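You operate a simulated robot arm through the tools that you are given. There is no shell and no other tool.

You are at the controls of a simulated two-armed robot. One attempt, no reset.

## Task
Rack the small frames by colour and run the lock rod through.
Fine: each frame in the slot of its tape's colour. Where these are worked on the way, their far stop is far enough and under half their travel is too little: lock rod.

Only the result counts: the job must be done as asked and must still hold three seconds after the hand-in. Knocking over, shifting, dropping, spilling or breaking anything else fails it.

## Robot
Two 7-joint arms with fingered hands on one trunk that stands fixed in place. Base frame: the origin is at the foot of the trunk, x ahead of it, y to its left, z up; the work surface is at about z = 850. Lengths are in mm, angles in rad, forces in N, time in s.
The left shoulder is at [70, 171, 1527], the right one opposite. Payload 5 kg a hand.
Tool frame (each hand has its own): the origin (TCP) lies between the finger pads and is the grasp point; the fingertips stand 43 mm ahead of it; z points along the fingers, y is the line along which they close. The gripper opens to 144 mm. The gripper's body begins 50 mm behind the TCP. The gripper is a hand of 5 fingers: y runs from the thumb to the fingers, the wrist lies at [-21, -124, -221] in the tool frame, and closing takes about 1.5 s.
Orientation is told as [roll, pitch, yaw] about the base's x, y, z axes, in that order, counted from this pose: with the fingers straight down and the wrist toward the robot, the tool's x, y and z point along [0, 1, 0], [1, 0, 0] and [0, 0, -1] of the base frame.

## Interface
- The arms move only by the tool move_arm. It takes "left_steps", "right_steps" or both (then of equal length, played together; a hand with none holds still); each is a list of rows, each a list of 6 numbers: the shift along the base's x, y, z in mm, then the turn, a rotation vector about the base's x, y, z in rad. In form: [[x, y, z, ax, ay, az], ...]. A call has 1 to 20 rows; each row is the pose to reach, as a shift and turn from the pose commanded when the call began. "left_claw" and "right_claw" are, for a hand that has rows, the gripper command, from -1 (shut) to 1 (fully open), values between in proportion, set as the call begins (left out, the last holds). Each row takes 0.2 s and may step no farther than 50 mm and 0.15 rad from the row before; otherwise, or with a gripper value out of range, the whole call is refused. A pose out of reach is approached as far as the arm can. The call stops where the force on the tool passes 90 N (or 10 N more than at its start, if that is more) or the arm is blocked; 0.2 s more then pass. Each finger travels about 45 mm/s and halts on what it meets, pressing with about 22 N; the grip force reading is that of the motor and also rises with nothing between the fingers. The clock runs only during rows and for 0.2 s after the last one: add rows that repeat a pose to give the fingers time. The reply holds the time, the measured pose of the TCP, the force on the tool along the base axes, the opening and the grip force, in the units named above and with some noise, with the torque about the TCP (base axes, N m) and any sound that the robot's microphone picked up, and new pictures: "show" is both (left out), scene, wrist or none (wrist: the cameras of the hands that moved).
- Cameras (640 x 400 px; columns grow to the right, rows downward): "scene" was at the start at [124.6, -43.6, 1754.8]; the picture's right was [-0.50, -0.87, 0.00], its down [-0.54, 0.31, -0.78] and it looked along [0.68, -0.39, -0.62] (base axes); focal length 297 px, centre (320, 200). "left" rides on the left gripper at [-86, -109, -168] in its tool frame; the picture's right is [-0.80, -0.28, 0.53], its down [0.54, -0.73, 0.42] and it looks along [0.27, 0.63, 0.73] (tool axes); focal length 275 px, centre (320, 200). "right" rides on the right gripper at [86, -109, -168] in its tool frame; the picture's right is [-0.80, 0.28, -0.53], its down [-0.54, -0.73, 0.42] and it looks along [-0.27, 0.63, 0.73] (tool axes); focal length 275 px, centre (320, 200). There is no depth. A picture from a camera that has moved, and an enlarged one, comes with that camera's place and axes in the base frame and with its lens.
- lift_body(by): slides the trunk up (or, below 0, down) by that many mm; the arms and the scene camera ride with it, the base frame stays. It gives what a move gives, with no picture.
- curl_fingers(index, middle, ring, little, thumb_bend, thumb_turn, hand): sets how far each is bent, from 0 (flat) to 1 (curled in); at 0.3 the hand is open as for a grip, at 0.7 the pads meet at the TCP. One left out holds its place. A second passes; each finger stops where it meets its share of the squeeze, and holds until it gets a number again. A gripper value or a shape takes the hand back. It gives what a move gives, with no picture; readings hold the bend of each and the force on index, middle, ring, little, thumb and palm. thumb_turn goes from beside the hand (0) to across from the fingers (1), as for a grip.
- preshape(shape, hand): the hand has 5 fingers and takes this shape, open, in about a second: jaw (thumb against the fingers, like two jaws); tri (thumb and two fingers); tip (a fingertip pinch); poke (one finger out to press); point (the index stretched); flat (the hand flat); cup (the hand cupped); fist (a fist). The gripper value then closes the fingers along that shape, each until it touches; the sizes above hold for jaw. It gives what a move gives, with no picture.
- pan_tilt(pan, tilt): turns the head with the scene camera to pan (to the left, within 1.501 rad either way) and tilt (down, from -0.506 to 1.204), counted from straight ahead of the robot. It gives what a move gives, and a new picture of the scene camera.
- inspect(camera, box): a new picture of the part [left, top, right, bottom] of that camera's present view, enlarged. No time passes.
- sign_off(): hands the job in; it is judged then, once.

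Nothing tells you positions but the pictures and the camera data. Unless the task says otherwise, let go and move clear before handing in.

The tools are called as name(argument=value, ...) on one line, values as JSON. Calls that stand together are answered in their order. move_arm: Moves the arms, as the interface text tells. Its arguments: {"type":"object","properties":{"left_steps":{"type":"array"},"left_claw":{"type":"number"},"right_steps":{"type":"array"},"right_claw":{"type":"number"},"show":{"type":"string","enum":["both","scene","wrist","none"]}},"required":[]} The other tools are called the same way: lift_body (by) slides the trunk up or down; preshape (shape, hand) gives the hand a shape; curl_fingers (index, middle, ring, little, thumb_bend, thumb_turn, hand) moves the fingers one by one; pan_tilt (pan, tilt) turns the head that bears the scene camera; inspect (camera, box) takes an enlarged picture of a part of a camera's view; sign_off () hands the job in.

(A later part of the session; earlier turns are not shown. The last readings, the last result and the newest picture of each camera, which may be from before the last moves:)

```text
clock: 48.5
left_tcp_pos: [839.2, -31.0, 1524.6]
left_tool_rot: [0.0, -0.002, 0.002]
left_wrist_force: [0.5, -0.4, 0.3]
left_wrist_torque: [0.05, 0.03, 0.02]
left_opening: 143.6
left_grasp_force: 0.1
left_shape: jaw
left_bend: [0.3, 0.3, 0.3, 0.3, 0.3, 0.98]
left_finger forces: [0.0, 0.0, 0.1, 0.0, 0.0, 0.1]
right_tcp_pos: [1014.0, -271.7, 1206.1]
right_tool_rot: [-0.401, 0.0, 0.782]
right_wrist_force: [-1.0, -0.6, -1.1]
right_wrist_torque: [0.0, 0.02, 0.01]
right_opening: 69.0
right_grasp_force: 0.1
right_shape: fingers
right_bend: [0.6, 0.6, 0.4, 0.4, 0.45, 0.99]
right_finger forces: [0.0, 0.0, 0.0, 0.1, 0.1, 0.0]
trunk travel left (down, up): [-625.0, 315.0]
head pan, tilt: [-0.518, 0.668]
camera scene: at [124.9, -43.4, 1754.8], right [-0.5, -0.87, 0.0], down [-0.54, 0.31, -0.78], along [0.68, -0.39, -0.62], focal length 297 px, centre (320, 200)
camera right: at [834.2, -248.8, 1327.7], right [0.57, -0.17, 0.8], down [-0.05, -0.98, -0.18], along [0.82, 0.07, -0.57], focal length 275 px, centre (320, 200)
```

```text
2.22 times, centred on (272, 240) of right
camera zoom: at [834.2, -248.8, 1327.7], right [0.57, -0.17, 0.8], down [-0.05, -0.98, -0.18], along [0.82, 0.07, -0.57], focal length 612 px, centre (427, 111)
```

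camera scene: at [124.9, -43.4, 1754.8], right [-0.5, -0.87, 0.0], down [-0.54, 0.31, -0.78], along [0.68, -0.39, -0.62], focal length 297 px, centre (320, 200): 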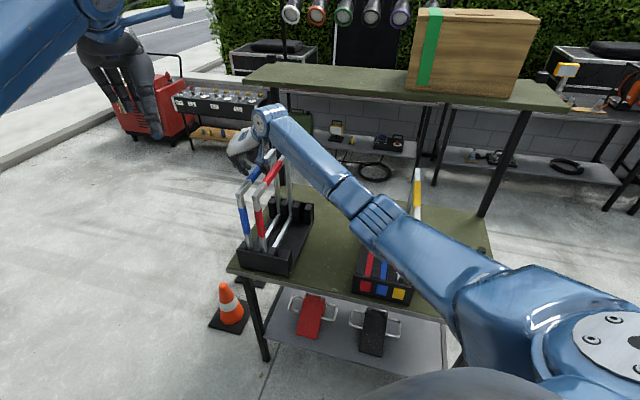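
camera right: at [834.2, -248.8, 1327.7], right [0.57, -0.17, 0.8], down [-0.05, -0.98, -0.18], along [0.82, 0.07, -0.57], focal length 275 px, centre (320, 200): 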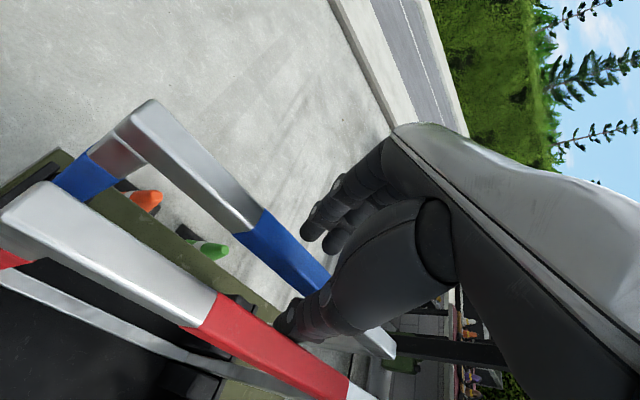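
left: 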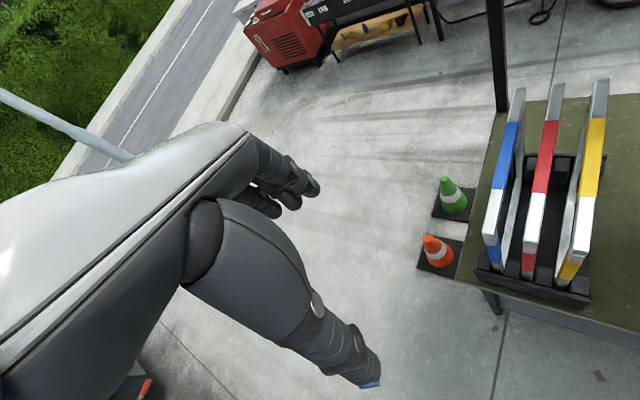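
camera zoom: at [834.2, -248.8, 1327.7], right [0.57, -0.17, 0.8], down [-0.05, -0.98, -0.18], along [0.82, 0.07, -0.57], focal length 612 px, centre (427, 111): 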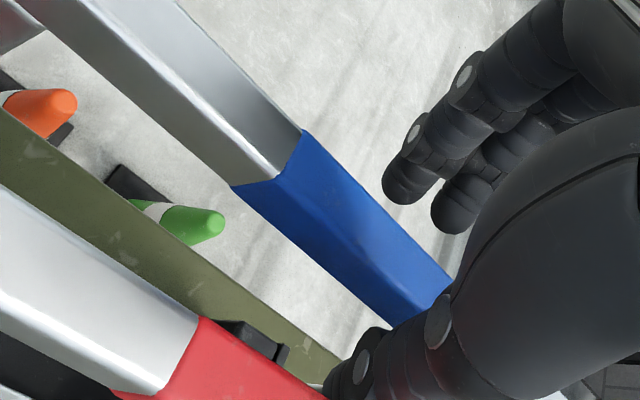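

The thumb is in the gap and the index and middle are left of blue at the right height. I'll bring both sides close before squeezing so the frame isn't pushed sideways.

curl_fingers(hand="right", index=0.71, middle=0.71, thumb_bend=0.47)

inspect(camera="right", box=[230, 150, 390, 330])

inspect(camera="scene", box=[235, 140, 299, 185])

```text
clock: 49.5
left_tcp_pos: [840.0, -31.6, 1523.7]
left_tool_rot: [-0.001, -0.002, 0.001]
left_wrist_force: [-1.0, -1.0, -1.2]
left_wrist_torque: [0.0, 0.0, 0.01]
left_opening: 143.7
left_grasp_force: 0.1
left_shape: jaw
left_bend: [0.3, 0.3, 0.3, 0.3, 0.3, 0.98]
left_finger forces: [0.0, 0.0, 0.0, 0.0, 0.0, 0.0]
right_tcp_pos: [1013.4, -274.1, 1206.8]
right_tool_rot: [-0.401, -0.002, 0.783]
right_wrist_force: [-0.3, -0.4, -0.7]
right_wrist_torque: [-0.02, 0.01, 0.02]
right_opening: 45.3
right_grasp_force: 0.1
right_shape: fingers
right_bend: [0.71, 0.71, 0.4, 0.4, 0.47, 1.0]
right_finger forces: [0.1, 0.0, 0.0, 0.0, 0.0, 0.0]
trunk travel left (down, up): [-625.0, 315.0]
head pan, tilt: [-0.518, 0.668]
```

```text
2.22 times, centred on (310, 240) of right
camera zoom: at [834.2, -248.9, 1327.8], right [0.57, -0.17, 0.8], down [-0.05, -0.98, -0.18], along [0.82, 0.07, -0.57], focal length 612 px, centre (342, 111)
```

zoom: 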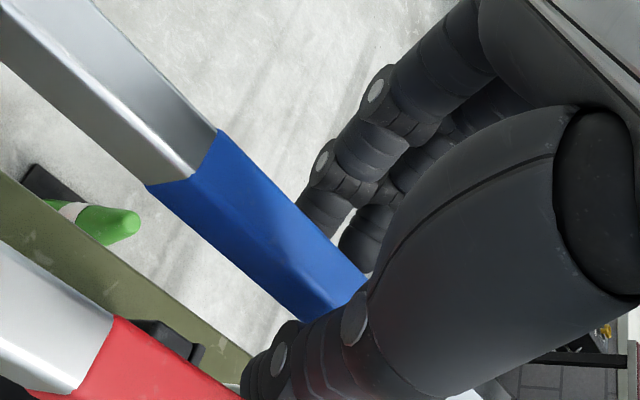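

```text
8.89 times, centred on (267, 162) of scene
camera zoom: at [124.9, -43.4, 1754.8], right [-0.5, -0.87, 0.0], down [-0.54, 0.31, -0.78], along [0.68, -0.39, -0.62], focal length 2639 px, centre (791, 533)
```

zoom: 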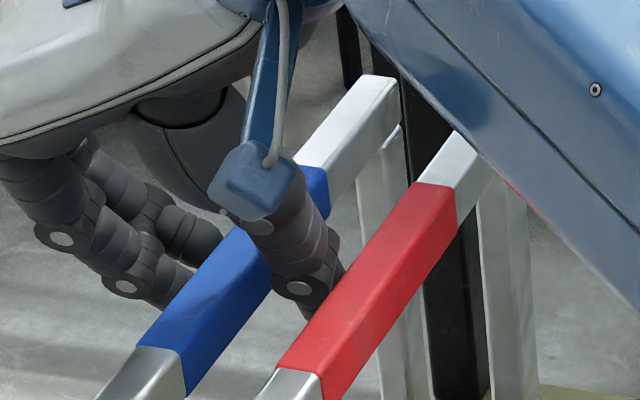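

Total remaining gap is about 25 mm. I'll close a little more on both sides and watch for first contact.

curl_fingers(hand="right", index=0.77, middle=0.77, thumb_bend=0.485)

```text
clock: 50.5
left_tcp_pos: [838.7, -32.0, 1524.8]
left_tool_rot: [-0.001, -0.001, 0.002]
left_wrist_force: [-0.1, 0.0, -0.1]
left_wrist_torque: [0.02, -0.02, 0.01]
left_opening: 143.6
left_grasp_force: 0.0
left_shape: jaw
left_bend: [0.3, 0.3, 0.3, 0.3, 0.3, 0.98]
left_finger forces: [0.0, 0.0, 0.1, 0.1, 0.1, 0.0]
right_tcp_pos: [1013.1, -272.0, 1207.7]
right_tool_rot: [-0.399, 0.001, 0.782]
right_wrist_force: [-0.8, -0.3, -0.9]
right_wrist_torque: [-0.05, -0.03, -0.02]
right_opening: 30.5
right_grasp_force: 0.9
right_shape: fingers
right_bend: [0.77, 0.77, 0.4, 0.4, 0.48, 1.0]
right_finger forces: [0.3, 0.0, 0.0, 0.0, 0.4, 0.1]
trunk travel left (down, up): [-625.0, 315.0]
head pan, tilt: [-0.518, 0.668]
```

Both sides are just touching. I'll squeeze now.

curl_fingers(hand="right", index=0.95, middle=0.95, thumb_bend=0.68)

inspect(camera="right", box=[230, 150, 390, 330])

inspect(camera="scene", box=[225, 140, 321, 280])

```text
clock: 51.5
left_tcp_pos: [839.9, -31.8, 1525.0]
left_tool_rot: [0.001, -0.001, 0.002]
left_wrist_force: [0.2, -0.6, 0.1]
left_wrist_torque: [0.0, 0.04, 0.02]
left_opening: 143.5
left_grasp_force: 0.0
left_shape: jaw
left_bend: [0.3, 0.3, 0.3, 0.3, 0.3, 0.98]
left_finger forces: [0.1, 0.1, 0.0, 0.1, 0.0, 0.0]
right_tcp_pos: [1013.1, -274.7, 1206.4]
right_tool_rot: [-0.401, 0.0, 0.782]
right_wrist_force: [0.4, 0.4, -0.4]
right_wrist_torque: [0.0, 0.0, 0.04]
right_opening: 27.1
right_grasp_force: 22.2
right_shape: fingers
right_bend: [0.8, 0.81, 0.4, 0.4, 0.57, 1.0]
right_finger forces: [10.6, 11.2, 0.0, 0.1, 22.2, 0.0]
trunk travel left (down, up): [-625.0, 315.0]
head pan, tilt: [-0.518, 0.668]
```

```text
2.22 times, centred on (310, 240) of right
camera zoom: at [834.7, -249.1, 1327.3], right [0.57, -0.17, 0.8], down [-0.05, -0.98, -0.18], along [0.82, 0.07, -0.57], focal length 612 px, centre (342, 111)
```

zoom: 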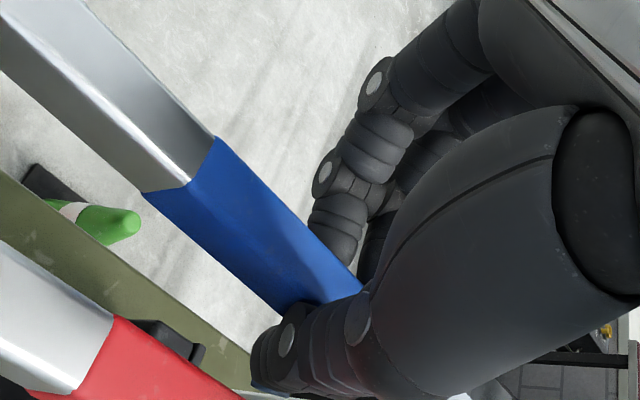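

```text
2.86 times, centred on (273, 210) of scene
camera zoom: at [125.6, -43.6, 1754.7], right [-0.5, -0.87, 0.0], down [-0.54, 0.31, -0.78], along [0.68, -0.39, -0.62], focal length 848 px, centre (454, 171)
```

zoom: 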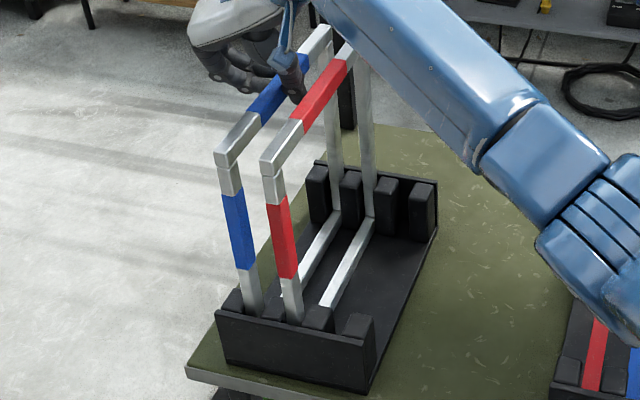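

The grip is balanced (index 10.6 N, middle 11.2 N, thumb 22 N, almost no torque). I'll lift blue 40 mm first to check how it hangs.

move_arm(right_steps=[[0, 0, 6, 0, 0, 0], [0, 0, 14, 0, 0, 0], [0, 0, 26, 0, 0, 0], [0, 0, 40, 0, 0, 0], [0, 0, 40, 0, 0, 0]], show="none")

inspect(camera="scene", box=[225, 120, 321, 280])

```text
clock: 52.7
left_tcp_pos: [839.9, -31.5, 1523.6]
left_tool_rot: [0.0, 0.001, 0.002]
left_wrist_force: [-0.4, -0.7, 0.0]
left_wrist_torque: [0.02, -0.03, 0.02]
left_opening: 143.8
left_grasp_force: 0.0
left_shape: jaw
left_bend: [0.3, 0.3, 0.3, 0.3, 0.3, 0.98]
left_finger forces: [0.0, 0.0, 0.0, 0.1, 0.0, 0.1]
right_tcp_pos: [1014.8, -274.3, 1246.2]
right_tool_rot: [-0.398, 0.001, 0.784]
right_wrist_force: [-0.7, 0.6, -4.3]
right_wrist_torque: [0.03, 0.0, 0.07]
right_opening: 27.1
right_grasp_force: 21.9
right_shape: fingers
right_bend: [0.8, 0.81, 0.4, 0.4, 0.57, 1.0]
right_finger forces: [10.7, 11.2, 0.0, 0.0, 22.3, 0.1]
trunk travel left (down, up): [-625.0, 315.0]
head pan, tilt: [-0.518, 0.668]
```

```text
2.50 times, centred on (273, 200) of scene
camera zoom: at [125.7, -43.6, 1754.7], right [-0.5, -0.87, 0.0], down [-0.54, 0.31, -0.78], along [0.68, -0.39, -0.62], focal length 742 px, centre (438, 200)
```

zoom: 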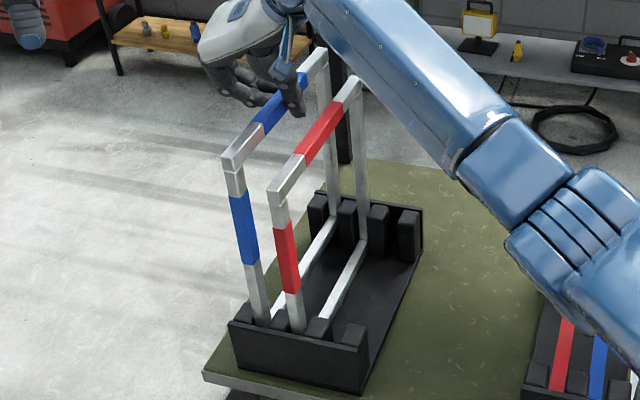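

Blue rises well. I'll use the trunk for the straight vertical lift, first 120 mm to see how the frame hangs clear of its slot.

lift_body(by=80)

inspect(camera="scene", box=[225, 130, 321, 290])

```text
clock: 53.9
left_tcp_pos: [839.7, -32.3, 1602.8]
left_tool_rot: [0.0, 0.003, 0.001]
left_wrist_force: [0.1, -0.9, 0.3]
left_wrist_torque: [0.0, -0.01, 0.0]
left_opening: 143.5
left_grasp_force: 0.1
left_shape: jaw
left_bend: [0.3, 0.3, 0.3, 0.3, 0.3, 0.98]
left_finger forces: [0.0, 0.0, 0.0, 0.0, 0.0, 0.1]
right_tcp_pos: [1013.6, -273.5, 1326.3]
right_tool_rot: [-0.397, -0.001, 0.78]
right_wrist_force: [-0.8, -0.6, -3.5]
right_wrist_torque: [0.11, -0.07, 0.01]
right_opening: 26.8
right_grasp_force: 22.1
right_shape: fingers
right_bend: [0.8, 0.81, 0.4, 0.4, 0.57, 1.0]
right_finger forces: [11.5, 10.7, 0.0, 0.0, 22.2, 0.0]
trunk travel left (down, up): [-705.0, 235.0]
head pan, tilt: [-0.518, 0.668]
```

```text
2.50 times, centred on (273, 210) of scene
camera zoom: at [125.8, -43.6, 1834.6], right [-0.5, -0.87, 0.0], down [-0.54, 0.31, -0.78], along [0.68, -0.39, -0.62], focal length 742 px, centre (438, 175)
```

zoom: 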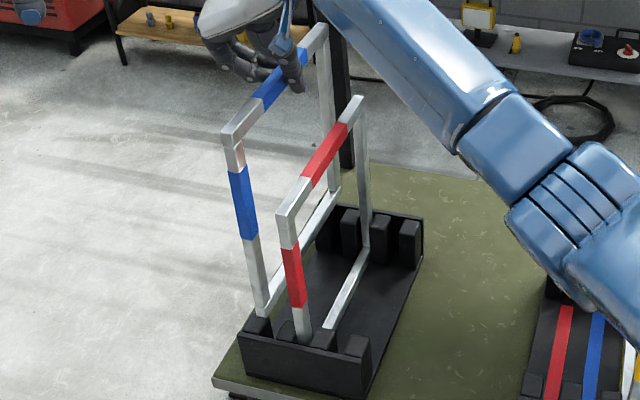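

The frame hangs straight with no swing. I'll raise the trunk another 230 mm so its bottom clears red's top.

lift_body(by=230)

move_arm(right_steps=[[0, 0, 15, 0, 0, 0], [0, 0, 30, 0, 0, 0], [0, 0, 30, 0, 0, 0]], show="both")

inspect(camera="scene", box=[215, 100, 343, 300])

```text
clock: 56.3
left_tcp_pos: [840.7, -31.5, 1832.2]
left_tool_rot: [0.0, 0.002, 0.003]
left_wrist_force: [-0.2, 0.6, 0.4]
left_wrist_torque: [0.01, 0.0, 0.02]
left_opening: 143.5
left_grasp_force: 0.2
left_shape: jaw
left_bend: [0.3, 0.3, 0.3, 0.3, 0.3, 0.98]
left_finger forces: [0.0, 0.0, 0.0, 0.0, 0.1, 0.0]
right_tcp_pos: [1014.1, -274.3, 1556.4]
right_tool_rot: [-0.401, 0.0, 0.783]
right_wrist_force: [0.0, 0.2, -4.3]
right_wrist_torque: [0.05, -0.05, -0.05]
right_opening: 27.4
right_grasp_force: 22.4
right_shape: fingers
right_bend: [0.8, 0.81, 0.4, 0.4, 0.57, 1.0]
right_finger forces: [11.6, 10.7, 0.1, 0.1, 22.4, 0.1]
trunk travel left (down, up): [-935.0, 5.0]
head pan, tilt: [-0.518, 0.668]
```

```text
clock: 57.1
left_tcp_pos: [840.3, -31.5, 1833.8]
left_tool_rot: [-0.001, 0.0, 0.002]
left_wrist_force: [0.4, 0.3, -0.8]
left_wrist_torque: [-0.02, 0.01, 0.01]
left_opening: 143.8
left_grasp_force: 0.1
left_shape: jaw
left_bend: [0.3, 0.3, 0.3, 0.3, 0.3, 0.98]
left_finger forces: [0.1, 0.0, 0.0, 0.1, 0.0, 0.1]
right_tcp_pos: [1013.3, -274.6, 1586.3]
right_tool_rot: [-0.402, -0.001, 0.783]
right_wrist_force: [-0.9, 0.8, -3.5]
right_wrist_torque: [0.09, -0.1, 0.03]
right_opening: 27.2
right_grasp_force: 22.0
right_shape: fingers
right_bend: [0.8, 0.81, 0.4, 0.4, 0.57, 1.0]
right_finger forces: [12.1, 10.6, 0.1, 0.0, 22.5, 0.0]
trunk travel left (down, up): [-935.0, 5.0]
head pan, tilt: [-0.518, 0.668]
camera scene: at [125.8, -43.6, 2064.7], right [-0.5, -0.87, 0.0], down [-0.54, 0.31, -0.78], along [0.68, -0.39, -0.62], focal length 297 px, centre (320, 200)
camera right: at [835.0, -249.9, 1706.0], right [0.57, -0.17, 0.8], down [-0.05, -0.98, -0.18], along [0.82, 0.07, -0.57], focal length 275 px, centre (320, 200)
```

scene: 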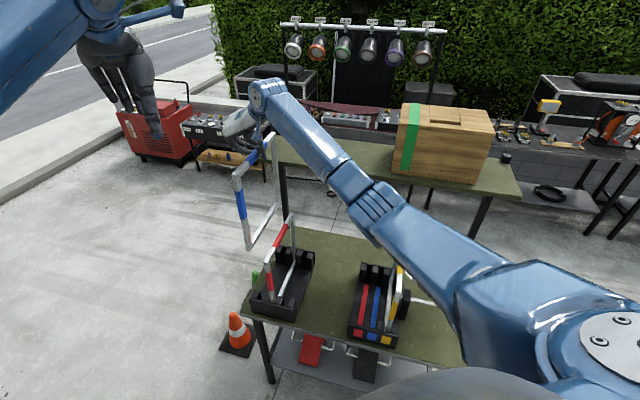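
right: 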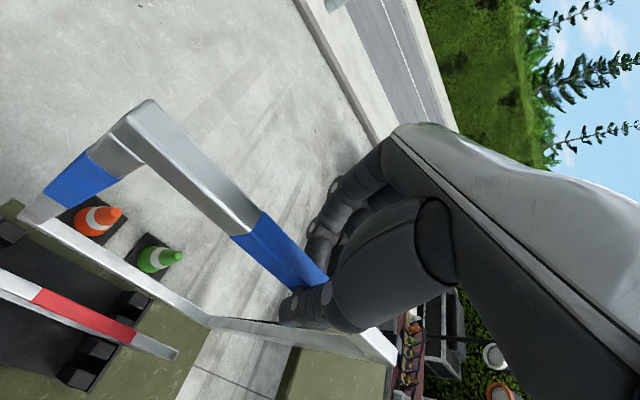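

```text
2.00 times, centred on (279, 200) of scene
camera zoom: at [125.8, -43.6, 2064.7], right [-0.5, -0.87, 0.0], down [-0.54, 0.31, -0.78], along [0.68, -0.39, -0.62], focal length 594 px, centre (402, 200)
```

zoom: 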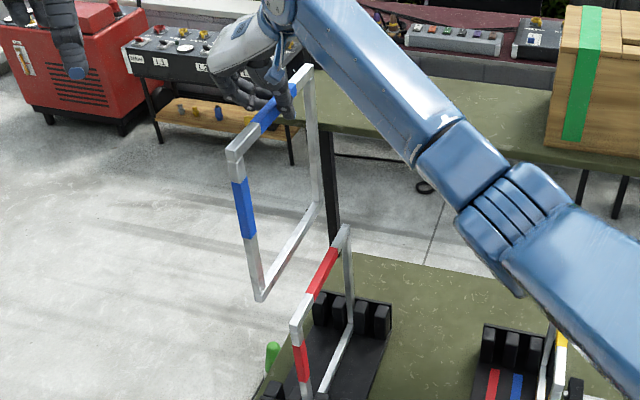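

Blue's bottom is about 50 mm above red's top. I'll carry it across to the right at this height, over red, to above slot 2.

move_arm(right_steps=[[-20, -20, 0, 0, 0, 0], [-52, -52, 0, 0, 0, 0], [-85, -85, 0, 0, 0, 0], [-118, -118, 0, 0, 0, 0], [-151, -150, 0, 0, 0, 0], [-184, -183, 0, 0, 0, 0], [-217, -216, 0, 0, 0, 0], [-250, -248, 0, 0, 0, 0], [-283, -281, 0, 0, 0, 0], [-316, -310, 0, 0, 0, 0], [-340, -332, 0, 0, 0, 0], [-340, -332, 0, 0, 0, 0], [-340, -332, 0, 0, 0, 0]], show="both")

inspect(camera="scene", box=[320, 120, 464, 340])

```text
clock: 59.9
left_tcp_pos: [840.9, -31.4, 1832.9]
left_tool_rot: [0.0, 0.003, 0.001]
left_wrist_force: [1.0, 1.1, 0.1]
left_wrist_torque: [-0.01, 0.02, -0.01]
left_opening: 143.4
left_grasp_force: 0.0
left_shape: jaw
left_bend: [0.3, 0.3, 0.3, 0.3, 0.3, 0.98]
left_finger forces: [0.0, 0.0, 0.0, 0.0, 0.0, 0.0]
right_tcp_pos: [675.6, -603.0, 1587.2]
right_tool_rot: [-0.398, 0.001, 0.783]
right_wrist_force: [0.4, 0.1, -4.5]
right_wrist_torque: [0.03, -0.03, 0.01]
right_opening: 27.2
right_grasp_force: 21.5
right_shape: fingers
right_bend: [0.8, 0.81, 0.4, 0.4, 0.58, 1.0]
right_finger forces: [11.2, 10.5, 0.1, 0.1, 21.8, 0.0]
trunk travel left (down, up): [-935.0, 5.0]
head pan, tilt: [-0.518, 0.668]
camera scene: at [128.1, -43.0, 2064.6], right [-0.5, -0.87, 0.0], down [-0.54, 0.31, -0.78], along [0.68, -0.39, -0.62], focal length 297 px, centre (320, 200)
camera right: at [495.9, -578.6, 1708.9], right [0.57, -0.17, 0.8], down [-0.05, -0.98, -0.18], along [0.82, 0.07, -0.57], focal length 275 px, centre (320, 200)
```

scene: 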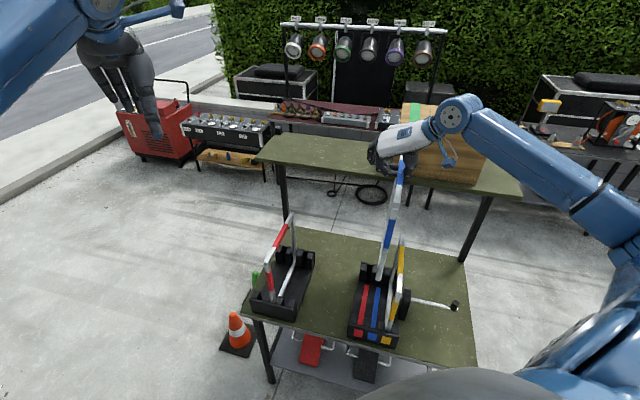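
right: 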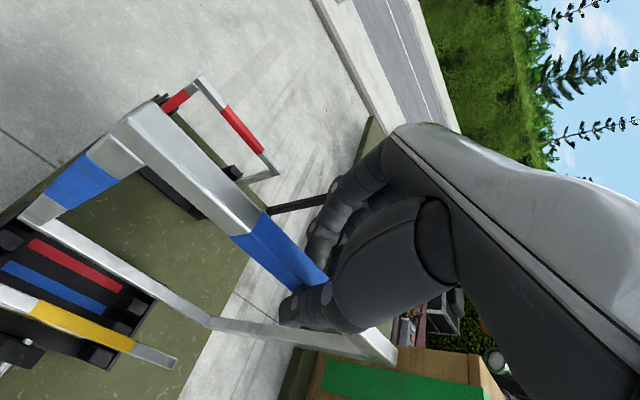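

```text
1.82 times, centred on (392, 230) of scene
camera zoom: at [128.1, -43.0, 2064.6], right [-0.5, -0.87, 0.0], down [-0.54, 0.31, -0.78], along [0.68, -0.39, -0.62], focal length 540 px, centre (189, 146)
```

zoom: 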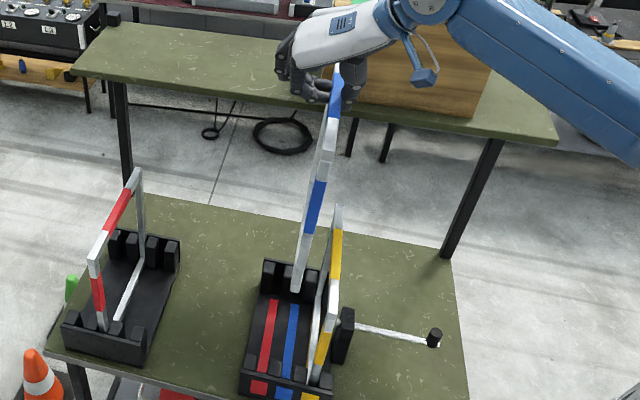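

Blue now hangs above slot 2, about 15 mm left of it and clear of yellow. I'll lower the trunk 230 mm so the frame's bottom comes to about z 1020, then measure.

lift_body(by=-230)

inspect(camera="scene", box=[340, 110, 468, 310])

inspect(camera="right", box=[0, 90, 400, 400])

```text
clock: 62.3
left_tcp_pos: [838.0, -32.4, 1605.4]
left_tool_rot: [0.001, 0.001, 0.0]
left_wrist_force: [0.4, 0.2, 0.2]
left_wrist_torque: [0.02, -0.01, 0.0]
left_opening: 143.7
left_grasp_force: 0.0
left_shape: jaw
left_bend: [0.3, 0.3, 0.3, 0.3, 0.3, 0.98]
left_finger forces: [0.0, 0.0, 0.1, 0.0, 0.0, 0.0]
right_tcp_pos: [670.7, -603.9, 1358.2]
right_tool_rot: [-0.4, 0.0, 0.782]
right_wrist_force: [-0.2, -0.3, -4.3]
right_wrist_torque: [0.09, -0.09, 0.03]
right_opening: 27.3
right_grasp_force: 21.4
right_shape: fingers
right_bend: [0.8, 0.81, 0.4, 0.4, 0.58, 1.0]
right_finger forces: [11.2, 10.4, 0.0, 0.0, 21.8, 0.1]
trunk travel left (down, up): [-705.0, 235.0]
head pan, tilt: [-0.518, 0.668]
```

```text
2.00 times, centred on (404, 210) of scene
camera zoom: at [124.9, -44.1, 1834.9], right [-0.5, -0.87, 0.0], down [-0.54, 0.31, -0.78], along [0.68, -0.39, -0.62], focal length 594 px, centre (152, 180)
```

zoom: 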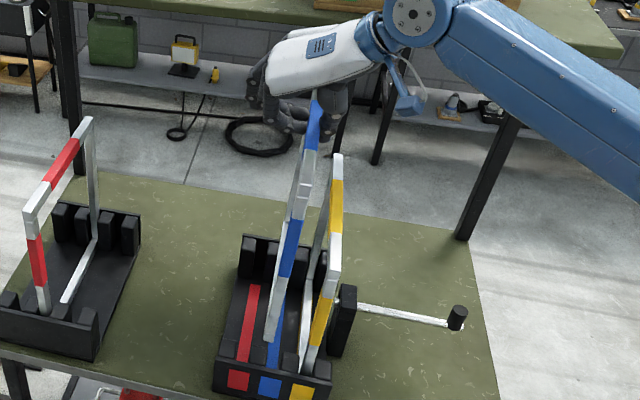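

```text
1.29 times, centred on (200, 245) of right
camera zoom: at [493.3, -579.6, 1479.3], right [0.57, -0.17, 0.8], down [-0.05, -0.98, -0.18], along [0.82, 0.07, -0.57], focal length 355 px, centre (475, 142)
```

zoom: 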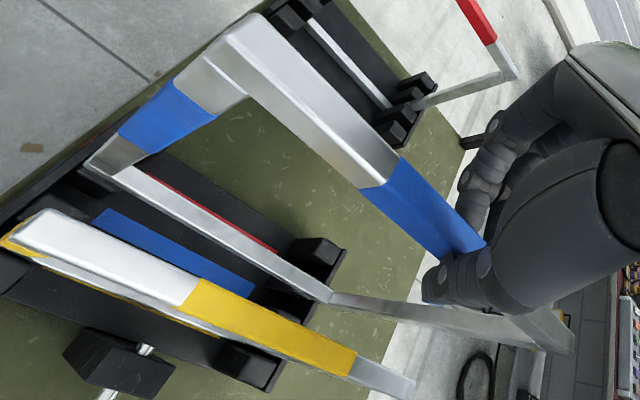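

I'll zoom in on the ends of the blue frame relative to the posts.

inspect(camera="scene", box=[375, 150, 455, 210])

inspect(camera="scene", box=[370, 220, 434, 260])

inspect(camera="scene", box=[370, 260, 434, 300])

```text
6.67 times, centred on (415, 180) of scene
camera zoom: at [124.9, -44.1, 1834.9], right [-0.5, -0.87, 0.0], down [-0.54, 0.31, -0.78], along [0.68, -0.39, -0.62], focal length 1979 px, centre (-313, 333)
```

zoom: 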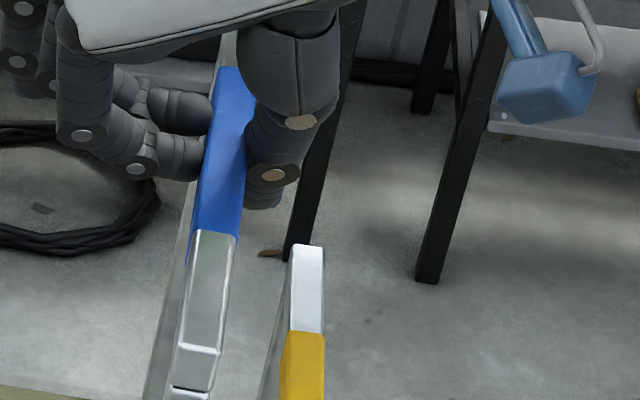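

```text
10.00 times, centred on (402, 240) of scene
camera zoom: at [124.9, -44.1, 1834.9], right [-0.5, -0.87, 0.0], down [-0.54, 0.31, -0.78], along [0.68, -0.39, -0.62], focal length 2968 px, centre (-500, -200)
```

zoom: 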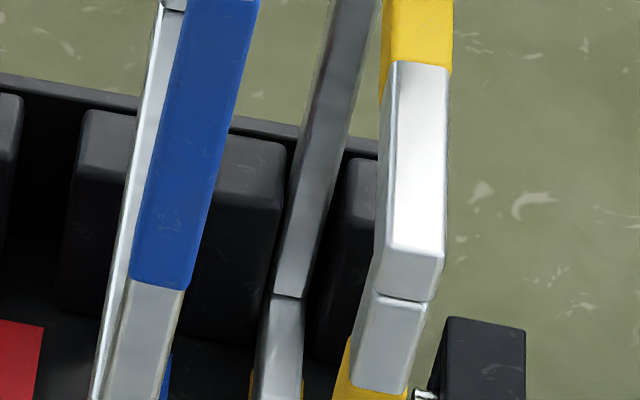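

```text
10.00 times, centred on (402, 280) of scene
camera zoom: at [124.9, -44.1, 1834.9], right [-0.5, -0.87, 0.0], down [-0.54, 0.31, -0.78], along [0.68, -0.39, -0.62], focal length 2968 px, centre (-500, -600)
```

zoom: 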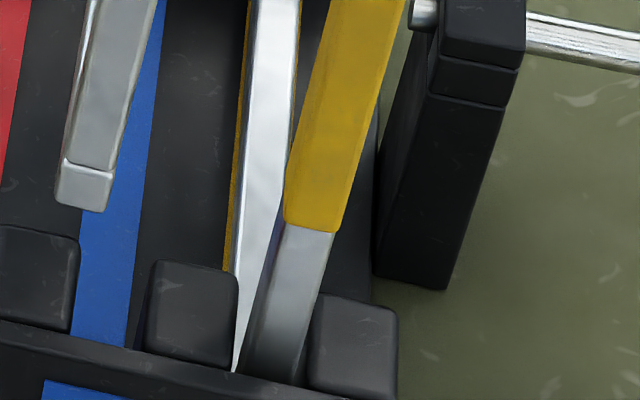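

Compared with the seated yellow, blue needs about +0.029 rad yaw, 0.024 rad of lean removed, 6 mm right and 10 mm back. I'll apply that and lower 40 mm.

move_arm(right_steps=[[1.4, -5.6, 0, -0.0085, 0.0085, 0.015], [2.8, -11.3, 0, -0.017, 0.017, 0.029], [2.8, -11.3, -20, -0.017, 0.017, 0.029], [2.8, -11.3, -40, -0.017, 0.017, 0.029], [2.8, -11.3, -40, -0.017, 0.017, 0.029], [2.8, -11.3, -40, -0.017, 0.017, 0.029]], show="none")

inspect(camera="scene", box=[375, 155, 455, 215])

inspect(camera="scene", box=[370, 220, 434, 260])

inspect(camera="scene", box=[370, 265, 434, 305])

```text
clock: 63.7
left_tcp_pos: [838.3, -32.4, 1604.6]
left_tool_rot: [0.0, -0.001, 0.001]
left_wrist_force: [-0.1, 0.2, -0.3]
left_wrist_torque: [0.0, -0.02, 0.0]
left_opening: 143.7
left_grasp_force: 0.1
left_shape: jaw
left_bend: [0.3, 0.3, 0.3, 0.3, 0.3, 0.98]
left_finger forces: [0.0, 0.0, 0.0, 0.0, 0.1, 0.0]
right_tcp_pos: [676.4, -615.7, 1316.2]
right_tool_rot: [-0.399, 0.023, 0.81]
right_wrist_force: [-0.4, 0.0, -4.3]
right_wrist_torque: [0.12, -0.09, -0.02]
right_opening: 27.2
right_grasp_force: 21.7
right_shape: fingers
right_bend: [0.8, 0.81, 0.4, 0.4, 0.58, 1.0]
right_finger forces: [11.8, 10.4, 0.0, 0.0, 22.1, 0.1]
trunk travel left (down, up): [-705.0, 235.0]
head pan, tilt: [-0.518, 0.668]
```

```text
6.67 times, centred on (415, 185) of scene
camera zoom: at [124.7, -43.7, 1834.8], right [-0.5, -0.87, 0.0], down [-0.54, 0.31, -0.78], along [0.68, -0.39, -0.62], focal length 1979 px, centre (-313, 300)
```

zoom: 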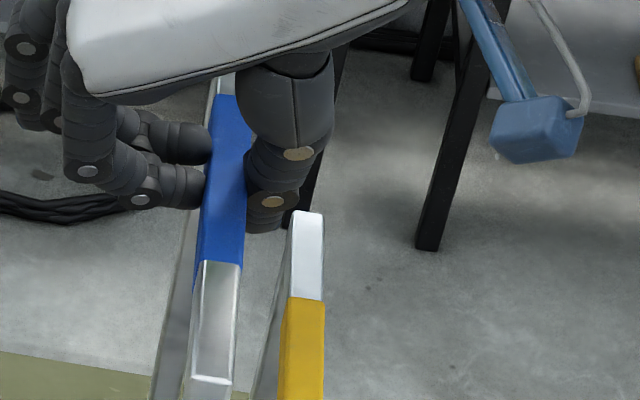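

```text
10.00 times, centred on (402, 240) of scene
camera zoom: at [124.7, -43.7, 1834.8], right [-0.5, -0.87, 0.0], down [-0.54, 0.31, -0.78], along [0.68, -0.39, -0.62], focal length 2968 px, centre (-500, -200)
```

zoom: 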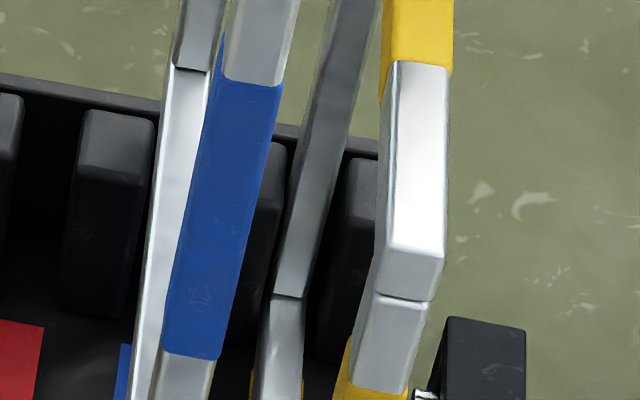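

```text
10.00 times, centred on (402, 285) of scene
camera zoom: at [124.7, -43.7, 1834.8], right [-0.5, -0.87, 0.0], down [-0.54, 0.31, -0.78], along [0.68, -0.39, -0.62], focal length 2968 px, centre (-500, -650)
```

zoom: 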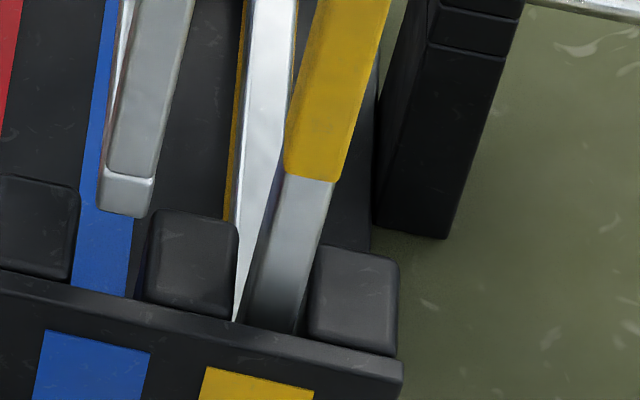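

Blue is aligned within about 1.5 mm at both ends and upright. I'll lower 60 mm into the posts and check.

move_arm(right_steps=[[-0.6, -0.6, -8, 0, 0, 0.004], [-0.6, -0.6, -16, 0, 0, 0.004], [-0.6, -0.6, -24, 0, 0, 0.004], [-0.6, -0.6, -32, 0, 0, 0.004], [-0.6, -0.6, -40, 0, 0, 0.004], [-0.6, -0.6, -50, 0, 0, 0.004], [-0.6, -0.6, -60, 0, 0, 0.004], [-0.6, -0.6, -60, 0, 0, 0.004]], show="none")

inspect(camera="scene", box=[370, 160, 450, 220])

inspect(camera="scene", box=[370, 220, 434, 260])

inspect(camera="scene", box=[370, 265, 434, 305])

```text
clock: 65.5
left_tcp_pos: [838.6, -32.0, 1603.7]
left_tool_rot: [0.001, 0.001, 0.001]
left_wrist_force: [0.0, -0.3, -0.6]
left_wrist_torque: [0.01, -0.01, 0.0]
left_opening: 143.5
left_grasp_force: 0.1
left_shape: jaw
left_bend: [0.3, 0.3, 0.3, 0.3, 0.3, 0.98]
left_finger forces: [0.0, 0.0, 0.0, 0.0, 0.1, 0.0]
right_tcp_pos: [674.2, -616.1, 1256.9]
right_tool_rot: [-0.399, 0.023, 0.815]
right_wrist_force: [0.5, 1.1, -3.9]
right_wrist_torque: [0.06, -0.07, -0.03]
right_opening: 27.1
right_grasp_force: 21.6
right_shape: fingers
right_bend: [0.8, 0.81, 0.4, 0.4, 0.58, 1.0]
right_finger forces: [11.3, 10.4, 0.1, 0.0, 21.8, 0.0]
trunk travel left (down, up): [-705.0, 235.0]
head pan, tilt: [-0.518, 0.668]
```

```text
6.67 times, centred on (410, 190) of scene
camera zoom: at [125.2, -44.1, 1834.8], right [-0.5, -0.87, 0.0], down [-0.54, 0.31, -0.78], along [0.68, -0.39, -0.62], focal length 1979 px, centre (-280, 267)
```

zoom: 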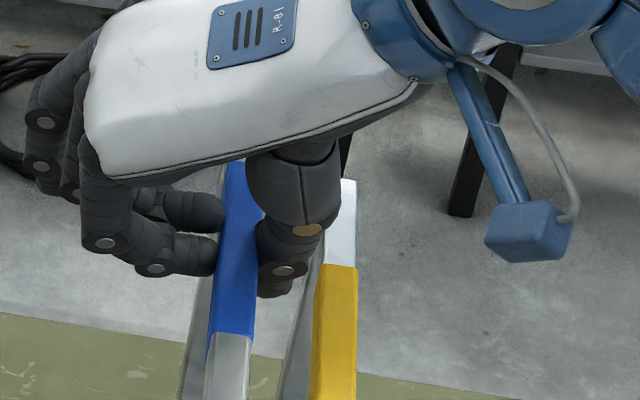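

```text
10.00 times, centred on (402, 240) of scene
camera zoom: at [125.2, -44.1, 1834.8], right [-0.5, -0.87, 0.0], down [-0.54, 0.31, -0.78], along [0.68, -0.39, -0.62], focal length 2968 px, centre (-500, -200)
```

zoom: 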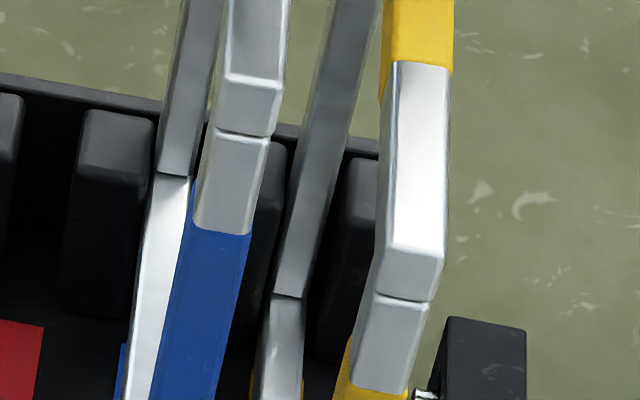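

```text
10.00 times, centred on (402, 285) of scene
camera zoom: at [125.2, -44.1, 1834.8], right [-0.5, -0.87, 0.0], down [-0.54, 0.31, -0.78], along [0.68, -0.39, -0.62], focal length 2968 px, centre (-500, -650)
```

zoom: 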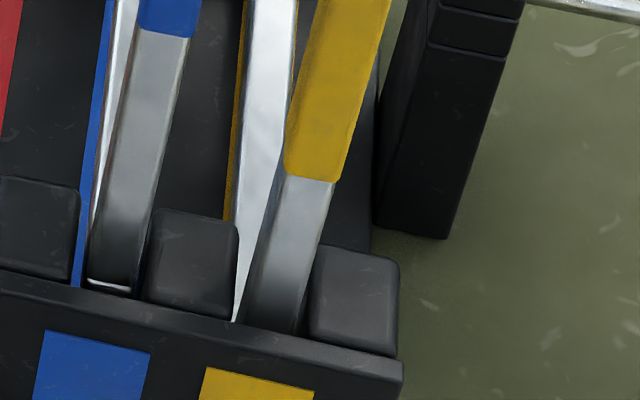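

Both ends have entered their post gaps without contact; yaw is a touch positive. I'll trim it by -0.005 rad and keep lowering.

move_arm(right_steps=[[0, 0, -8, 0, 0, -0.005], [0, 0, -16, 0, 0, -0.005], [0, 0, -24, 0, 0, -0.005], [0, 0, -32, 0, 0, -0.005], [0, 0, -40, 0, 0, -0.005], [0, 0, -40, 0, 0, -0.005]], show="none")

inspect(camera="scene", box=[370, 170, 450, 230])

```text
clock: 66.9
left_tcp_pos: [838.7, -33.2, 1603.3]
left_tool_rot: [0.0, 0.001, 0.002]
left_wrist_force: [-0.8, -0.4, 0.7]
left_wrist_torque: [0.0, -0.01, -0.01]
left_opening: 143.6
left_grasp_force: 0.0
left_shape: jaw
left_bend: [0.3, 0.3, 0.3, 0.3, 0.3, 0.98]
left_finger forces: [0.0, 0.1, 0.0, 0.0, 0.0, 0.1]
right_tcp_pos: [676.6, -616.2, 1218.0]
right_tool_rot: [-0.399, 0.023, 0.811]
right_wrist_force: [-0.9, -0.9, -3.3]
right_wrist_torque: [0.1, -0.08, 0.0]
right_opening: 26.9
right_grasp_force: 22.0
right_shape: fingers
right_bend: [0.8, 0.81, 0.4, 0.4, 0.58, 1.0]
right_finger forces: [11.5, 10.6, 0.0, 0.1, 21.9, 0.0]
trunk travel left (down, up): [-705.0, 235.0]
head pan, tilt: [-0.518, 0.668]
```

```text
6.67 times, centred on (410, 200) of scene
camera zoom: at [125.2, -44.0, 1834.8], right [-0.5, -0.87, 0.0], down [-0.54, 0.31, -0.78], along [0.68, -0.39, -0.62], focal length 1979 px, centre (-280, 200)
```

zoom: 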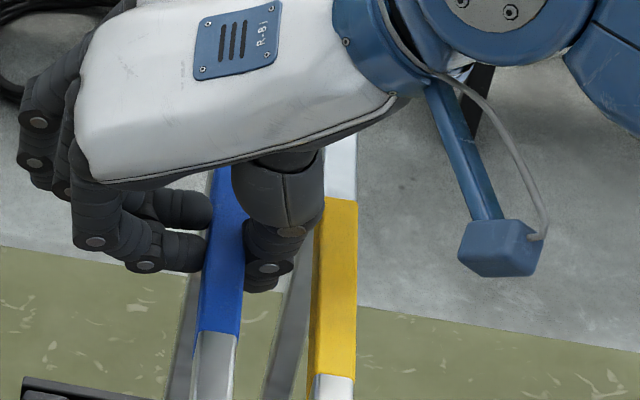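

There is no contact with yellow. I'll lower the last 10–14 mm in fine steps until the floor takes the weight.

move_arm(right_steps=[[0, 0, -2, 0, 0, 0], [0, 0, -4, 0, 0, 0], [0, 0, -6, 0, 0, 0], [0, 0, -8, 0, 0, 0], [0, 0, -8, 0, 0, 0]], show="none")

```text
clock: 68.1
left_tcp_pos: [839.2, -31.6, 1604.6]
left_tool_rot: [-0.001, 0.0, 0.002]
left_wrist_force: [-0.2, -0.6, 0.7]
left_wrist_torque: [-0.01, -0.02, -0.04]
left_opening: 143.7
left_grasp_force: 0.1
left_shape: jaw
left_bend: [0.3, 0.3, 0.3, 0.3, 0.3, 0.98]
left_finger forces: [0.0, 0.0, 0.0, 0.0, 0.0, 0.0]
right_tcp_pos: [673.6, -616.1, 1211.0]
right_tool_rot: [-0.397, 0.023, 0.81]
right_wrist_force: [-0.9, 0.3, -4.0]
right_wrist_torque: [0.06, -0.08, -0.03]
right_opening: 27.0
right_grasp_force: 22.3
right_shape: fingers
right_bend: [0.8, 0.81, 0.4, 0.4, 0.58, 1.0]
right_finger forces: [11.5, 10.5, 0.0, 0.0, 22.0, 0.0]
trunk travel left (down, up): [-705.0, 235.0]
head pan, tilt: [-0.518, 0.668]
```

Still hanging, so I'll go down a few more millimetres.

move_arm(right_steps=[[0, 0, -2, 0, 0, 0], [0, 0, -4, 0, 0, 0], [0, 0, -5.5, 0, 0, 0], [0, 0, -5.5, 0, 0, 0]], show="none")

```text
clock: 69.1
left_tcp_pos: [838.9, -31.7, 1604.9]
left_tool_rot: [0.0, -0.002, 0.002]
left_wrist_force: [0.1, 0.2, 0.1]
left_wrist_torque: [-0.03, 0.0, -0.02]
left_opening: 143.5
left_grasp_force: 0.0
left_shape: jaw
left_bend: [0.3, 0.3, 0.3, 0.3, 0.3, 0.98]
left_finger forces: [0.0, 0.0, 0.0, 0.1, 0.0, 0.0]
right_tcp_pos: [673.9, -615.3, 1205.5]
right_tool_rot: [-0.399, 0.023, 0.81]
right_wrist_force: [0.0, -0.8, -2.8]
right_wrist_torque: [0.05, -0.02, 0.01]
right_opening: 27.1
right_grasp_force: 22.7
right_shape: fingers
right_bend: [0.8, 0.81, 0.4, 0.4, 0.58, 1.0]
right_finger forces: [12.0, 10.1, 0.1, 0.0, 22.1, 0.0]
trunk travel left (down, up): [-705.0, 235.0]
head pan, tilt: [-0.518, 0.668]
```

The weight is just starting to come off (-2.8 N). I'll go 2 mm more.

move_arm(right_steps=[[0, 0, -1, 0, 0, 0], [0, 0, -2, 0, 0, 0], [0, 0, -2, 0, 0, 0]], show="none")

```text
clock: 69.9
left_tcp_pos: [838.0, -31.2, 1605.6]
left_tool_rot: [-0.001, -0.001, 0.0]
left_wrist_force: [-0.2, -0.2, 0.1]
left_wrist_torque: [-0.01, 0.02, 0.0]
left_opening: 143.5
left_grasp_force: 0.1
left_shape: jaw
left_bend: [0.3, 0.3, 0.3, 0.3, 0.3, 0.98]
left_finger forces: [0.0, 0.0, 0.0, 0.1, 0.1, 0.0]
right_tcp_pos: [675.9, -615.5, 1204.4]
right_tool_rot: [-0.401, 0.024, 0.811]
right_wrist_force: [1.9, -2.9, 6.4]
right_wrist_torque: [-0.18, 0.09, 0.02]
right_opening: 27.7
right_grasp_force: 23.8
right_shape: fingers
right_bend: [0.8, 0.81, 0.4, 0.4, 0.58, 1.0]
right_finger forces: [12.8, 10.9, 0.1, 0.0, 23.5, 0.1]
trunk travel left (down, up): [-705.0, 235.0]
head pan, tilt: [-0.518, 0.668]
```

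Blue is seated. I'll ease up 1 mm and open: fingers left, and the thumb only back to 0.46 so it stays clear of yellow.

move_arm(right_steps=[[0, 0, 1, 0, 0, 0], [0, 0, 1, 0, 0, 0]], show="none")

curl_fingers(hand="right", index=0.6, middle=0.6, ring=0.4, little=0.4, thumb_bend=0.46)

inspect(camera="scene", box=[370, 165, 450, 225])

inspect(camera="scene", box=[350, 200, 446, 310])

```text
clock: 70.5
left_tcp_pos: [838.4, -31.3, 1605.1]
left_tool_rot: [-0.002, -0.001, 0.001]
left_wrist_force: [0.5, -0.8, 1.0]
left_wrist_torque: [-0.03, 0.01, 0.01]
left_opening: 143.9
left_grasp_force: 0.0
left_shape: jaw
left_bend: [0.3, 0.3, 0.3, 0.3, 0.3, 0.98]
left_finger forces: [0.0, 0.0, 0.0, 0.0, 0.0, 0.0]
right_tcp_pos: [674.9, -615.0, 1205.3]
right_tool_rot: [-0.399, 0.022, 0.81]
right_wrist_force: [3.4, -2.7, 7.7]
right_wrist_torque: [-0.18, 0.09, 0.04]
right_opening: 27.2
right_grasp_force: 23.4
right_shape: fingers
right_bend: [0.8, 0.81, 0.4, 0.4, 0.58, 1.0]
right_finger forces: [12.9, 11.2, 0.0, 0.0, 23.8, 0.0]
trunk travel left (down, up): [-705.0, 235.0]
head pan, tilt: [-0.518, 0.668]
```

```text
clock: 71.5
left_tcp_pos: [838.8, -31.7, 1604.6]
left_tool_rot: [-0.002, 0.001, 0.001]
left_wrist_force: [-0.5, -0.3, -0.5]
left_wrist_torque: [0.0, 0.0, 0.01]
left_opening: 143.5
left_grasp_force: 0.0
left_shape: jaw
left_bend: [0.3, 0.3, 0.3, 0.3, 0.3, 0.98]
left_finger forces: [0.1, 0.0, 0.0, 0.1, 0.0, 0.0]
right_tcp_pos: [674.0, -615.6, 1204.5]
right_tool_rot: [-0.4, 0.022, 0.81]
right_wrist_force: [0.5, 0.5, -0.8]
right_wrist_torque: [-0.03, 0.0, 0.0]
right_opening: 67.1
right_grasp_force: 0.0
right_shape: fingers
right_bend: [0.6, 0.6, 0.4, 0.4, 0.46, 1.0]
right_finger forces: [0.0, 0.0, 0.0, 0.1, 0.0, 0.0]
trunk travel left (down, up): [-705.0, 235.0]
head pan, tilt: [-0.518, 0.668]
```

```text
6.67 times, centred on (410, 195) of scene
camera zoom: at [124.8, -43.7, 1834.8], right [-0.5, -0.87, 0.0], down [-0.54, 0.31, -0.78], along [0.68, -0.39, -0.62], focal length 1979 px, centre (-280, 233)
```

zoom: 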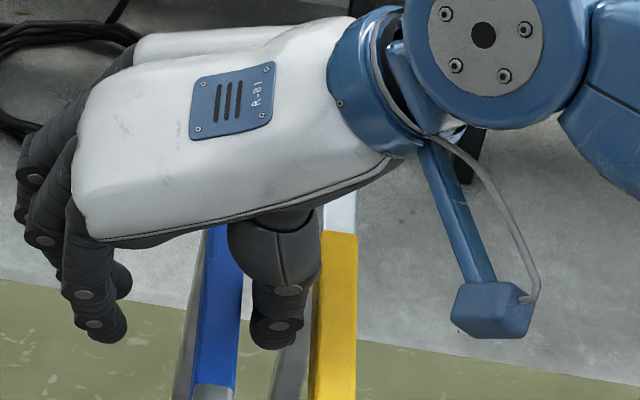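

```text
3.64 times, centred on (398, 255) of scene
camera zoom: at [124.8, -43.7, 1834.8], right [-0.5, -0.87, 0.0], down [-0.54, 0.31, -0.78], along [0.68, -0.39, -0.62], focal length 1079 px, centre (36, 0)
```

zoom: 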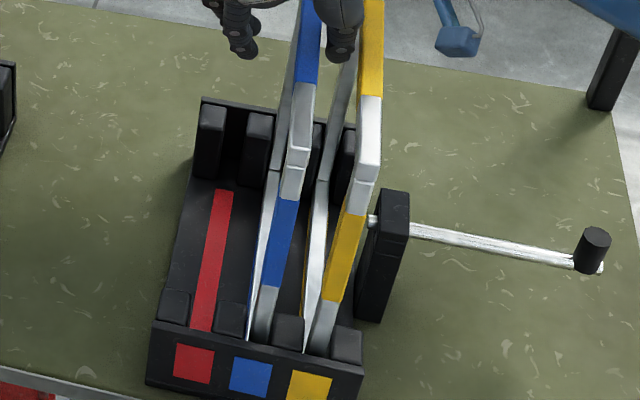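

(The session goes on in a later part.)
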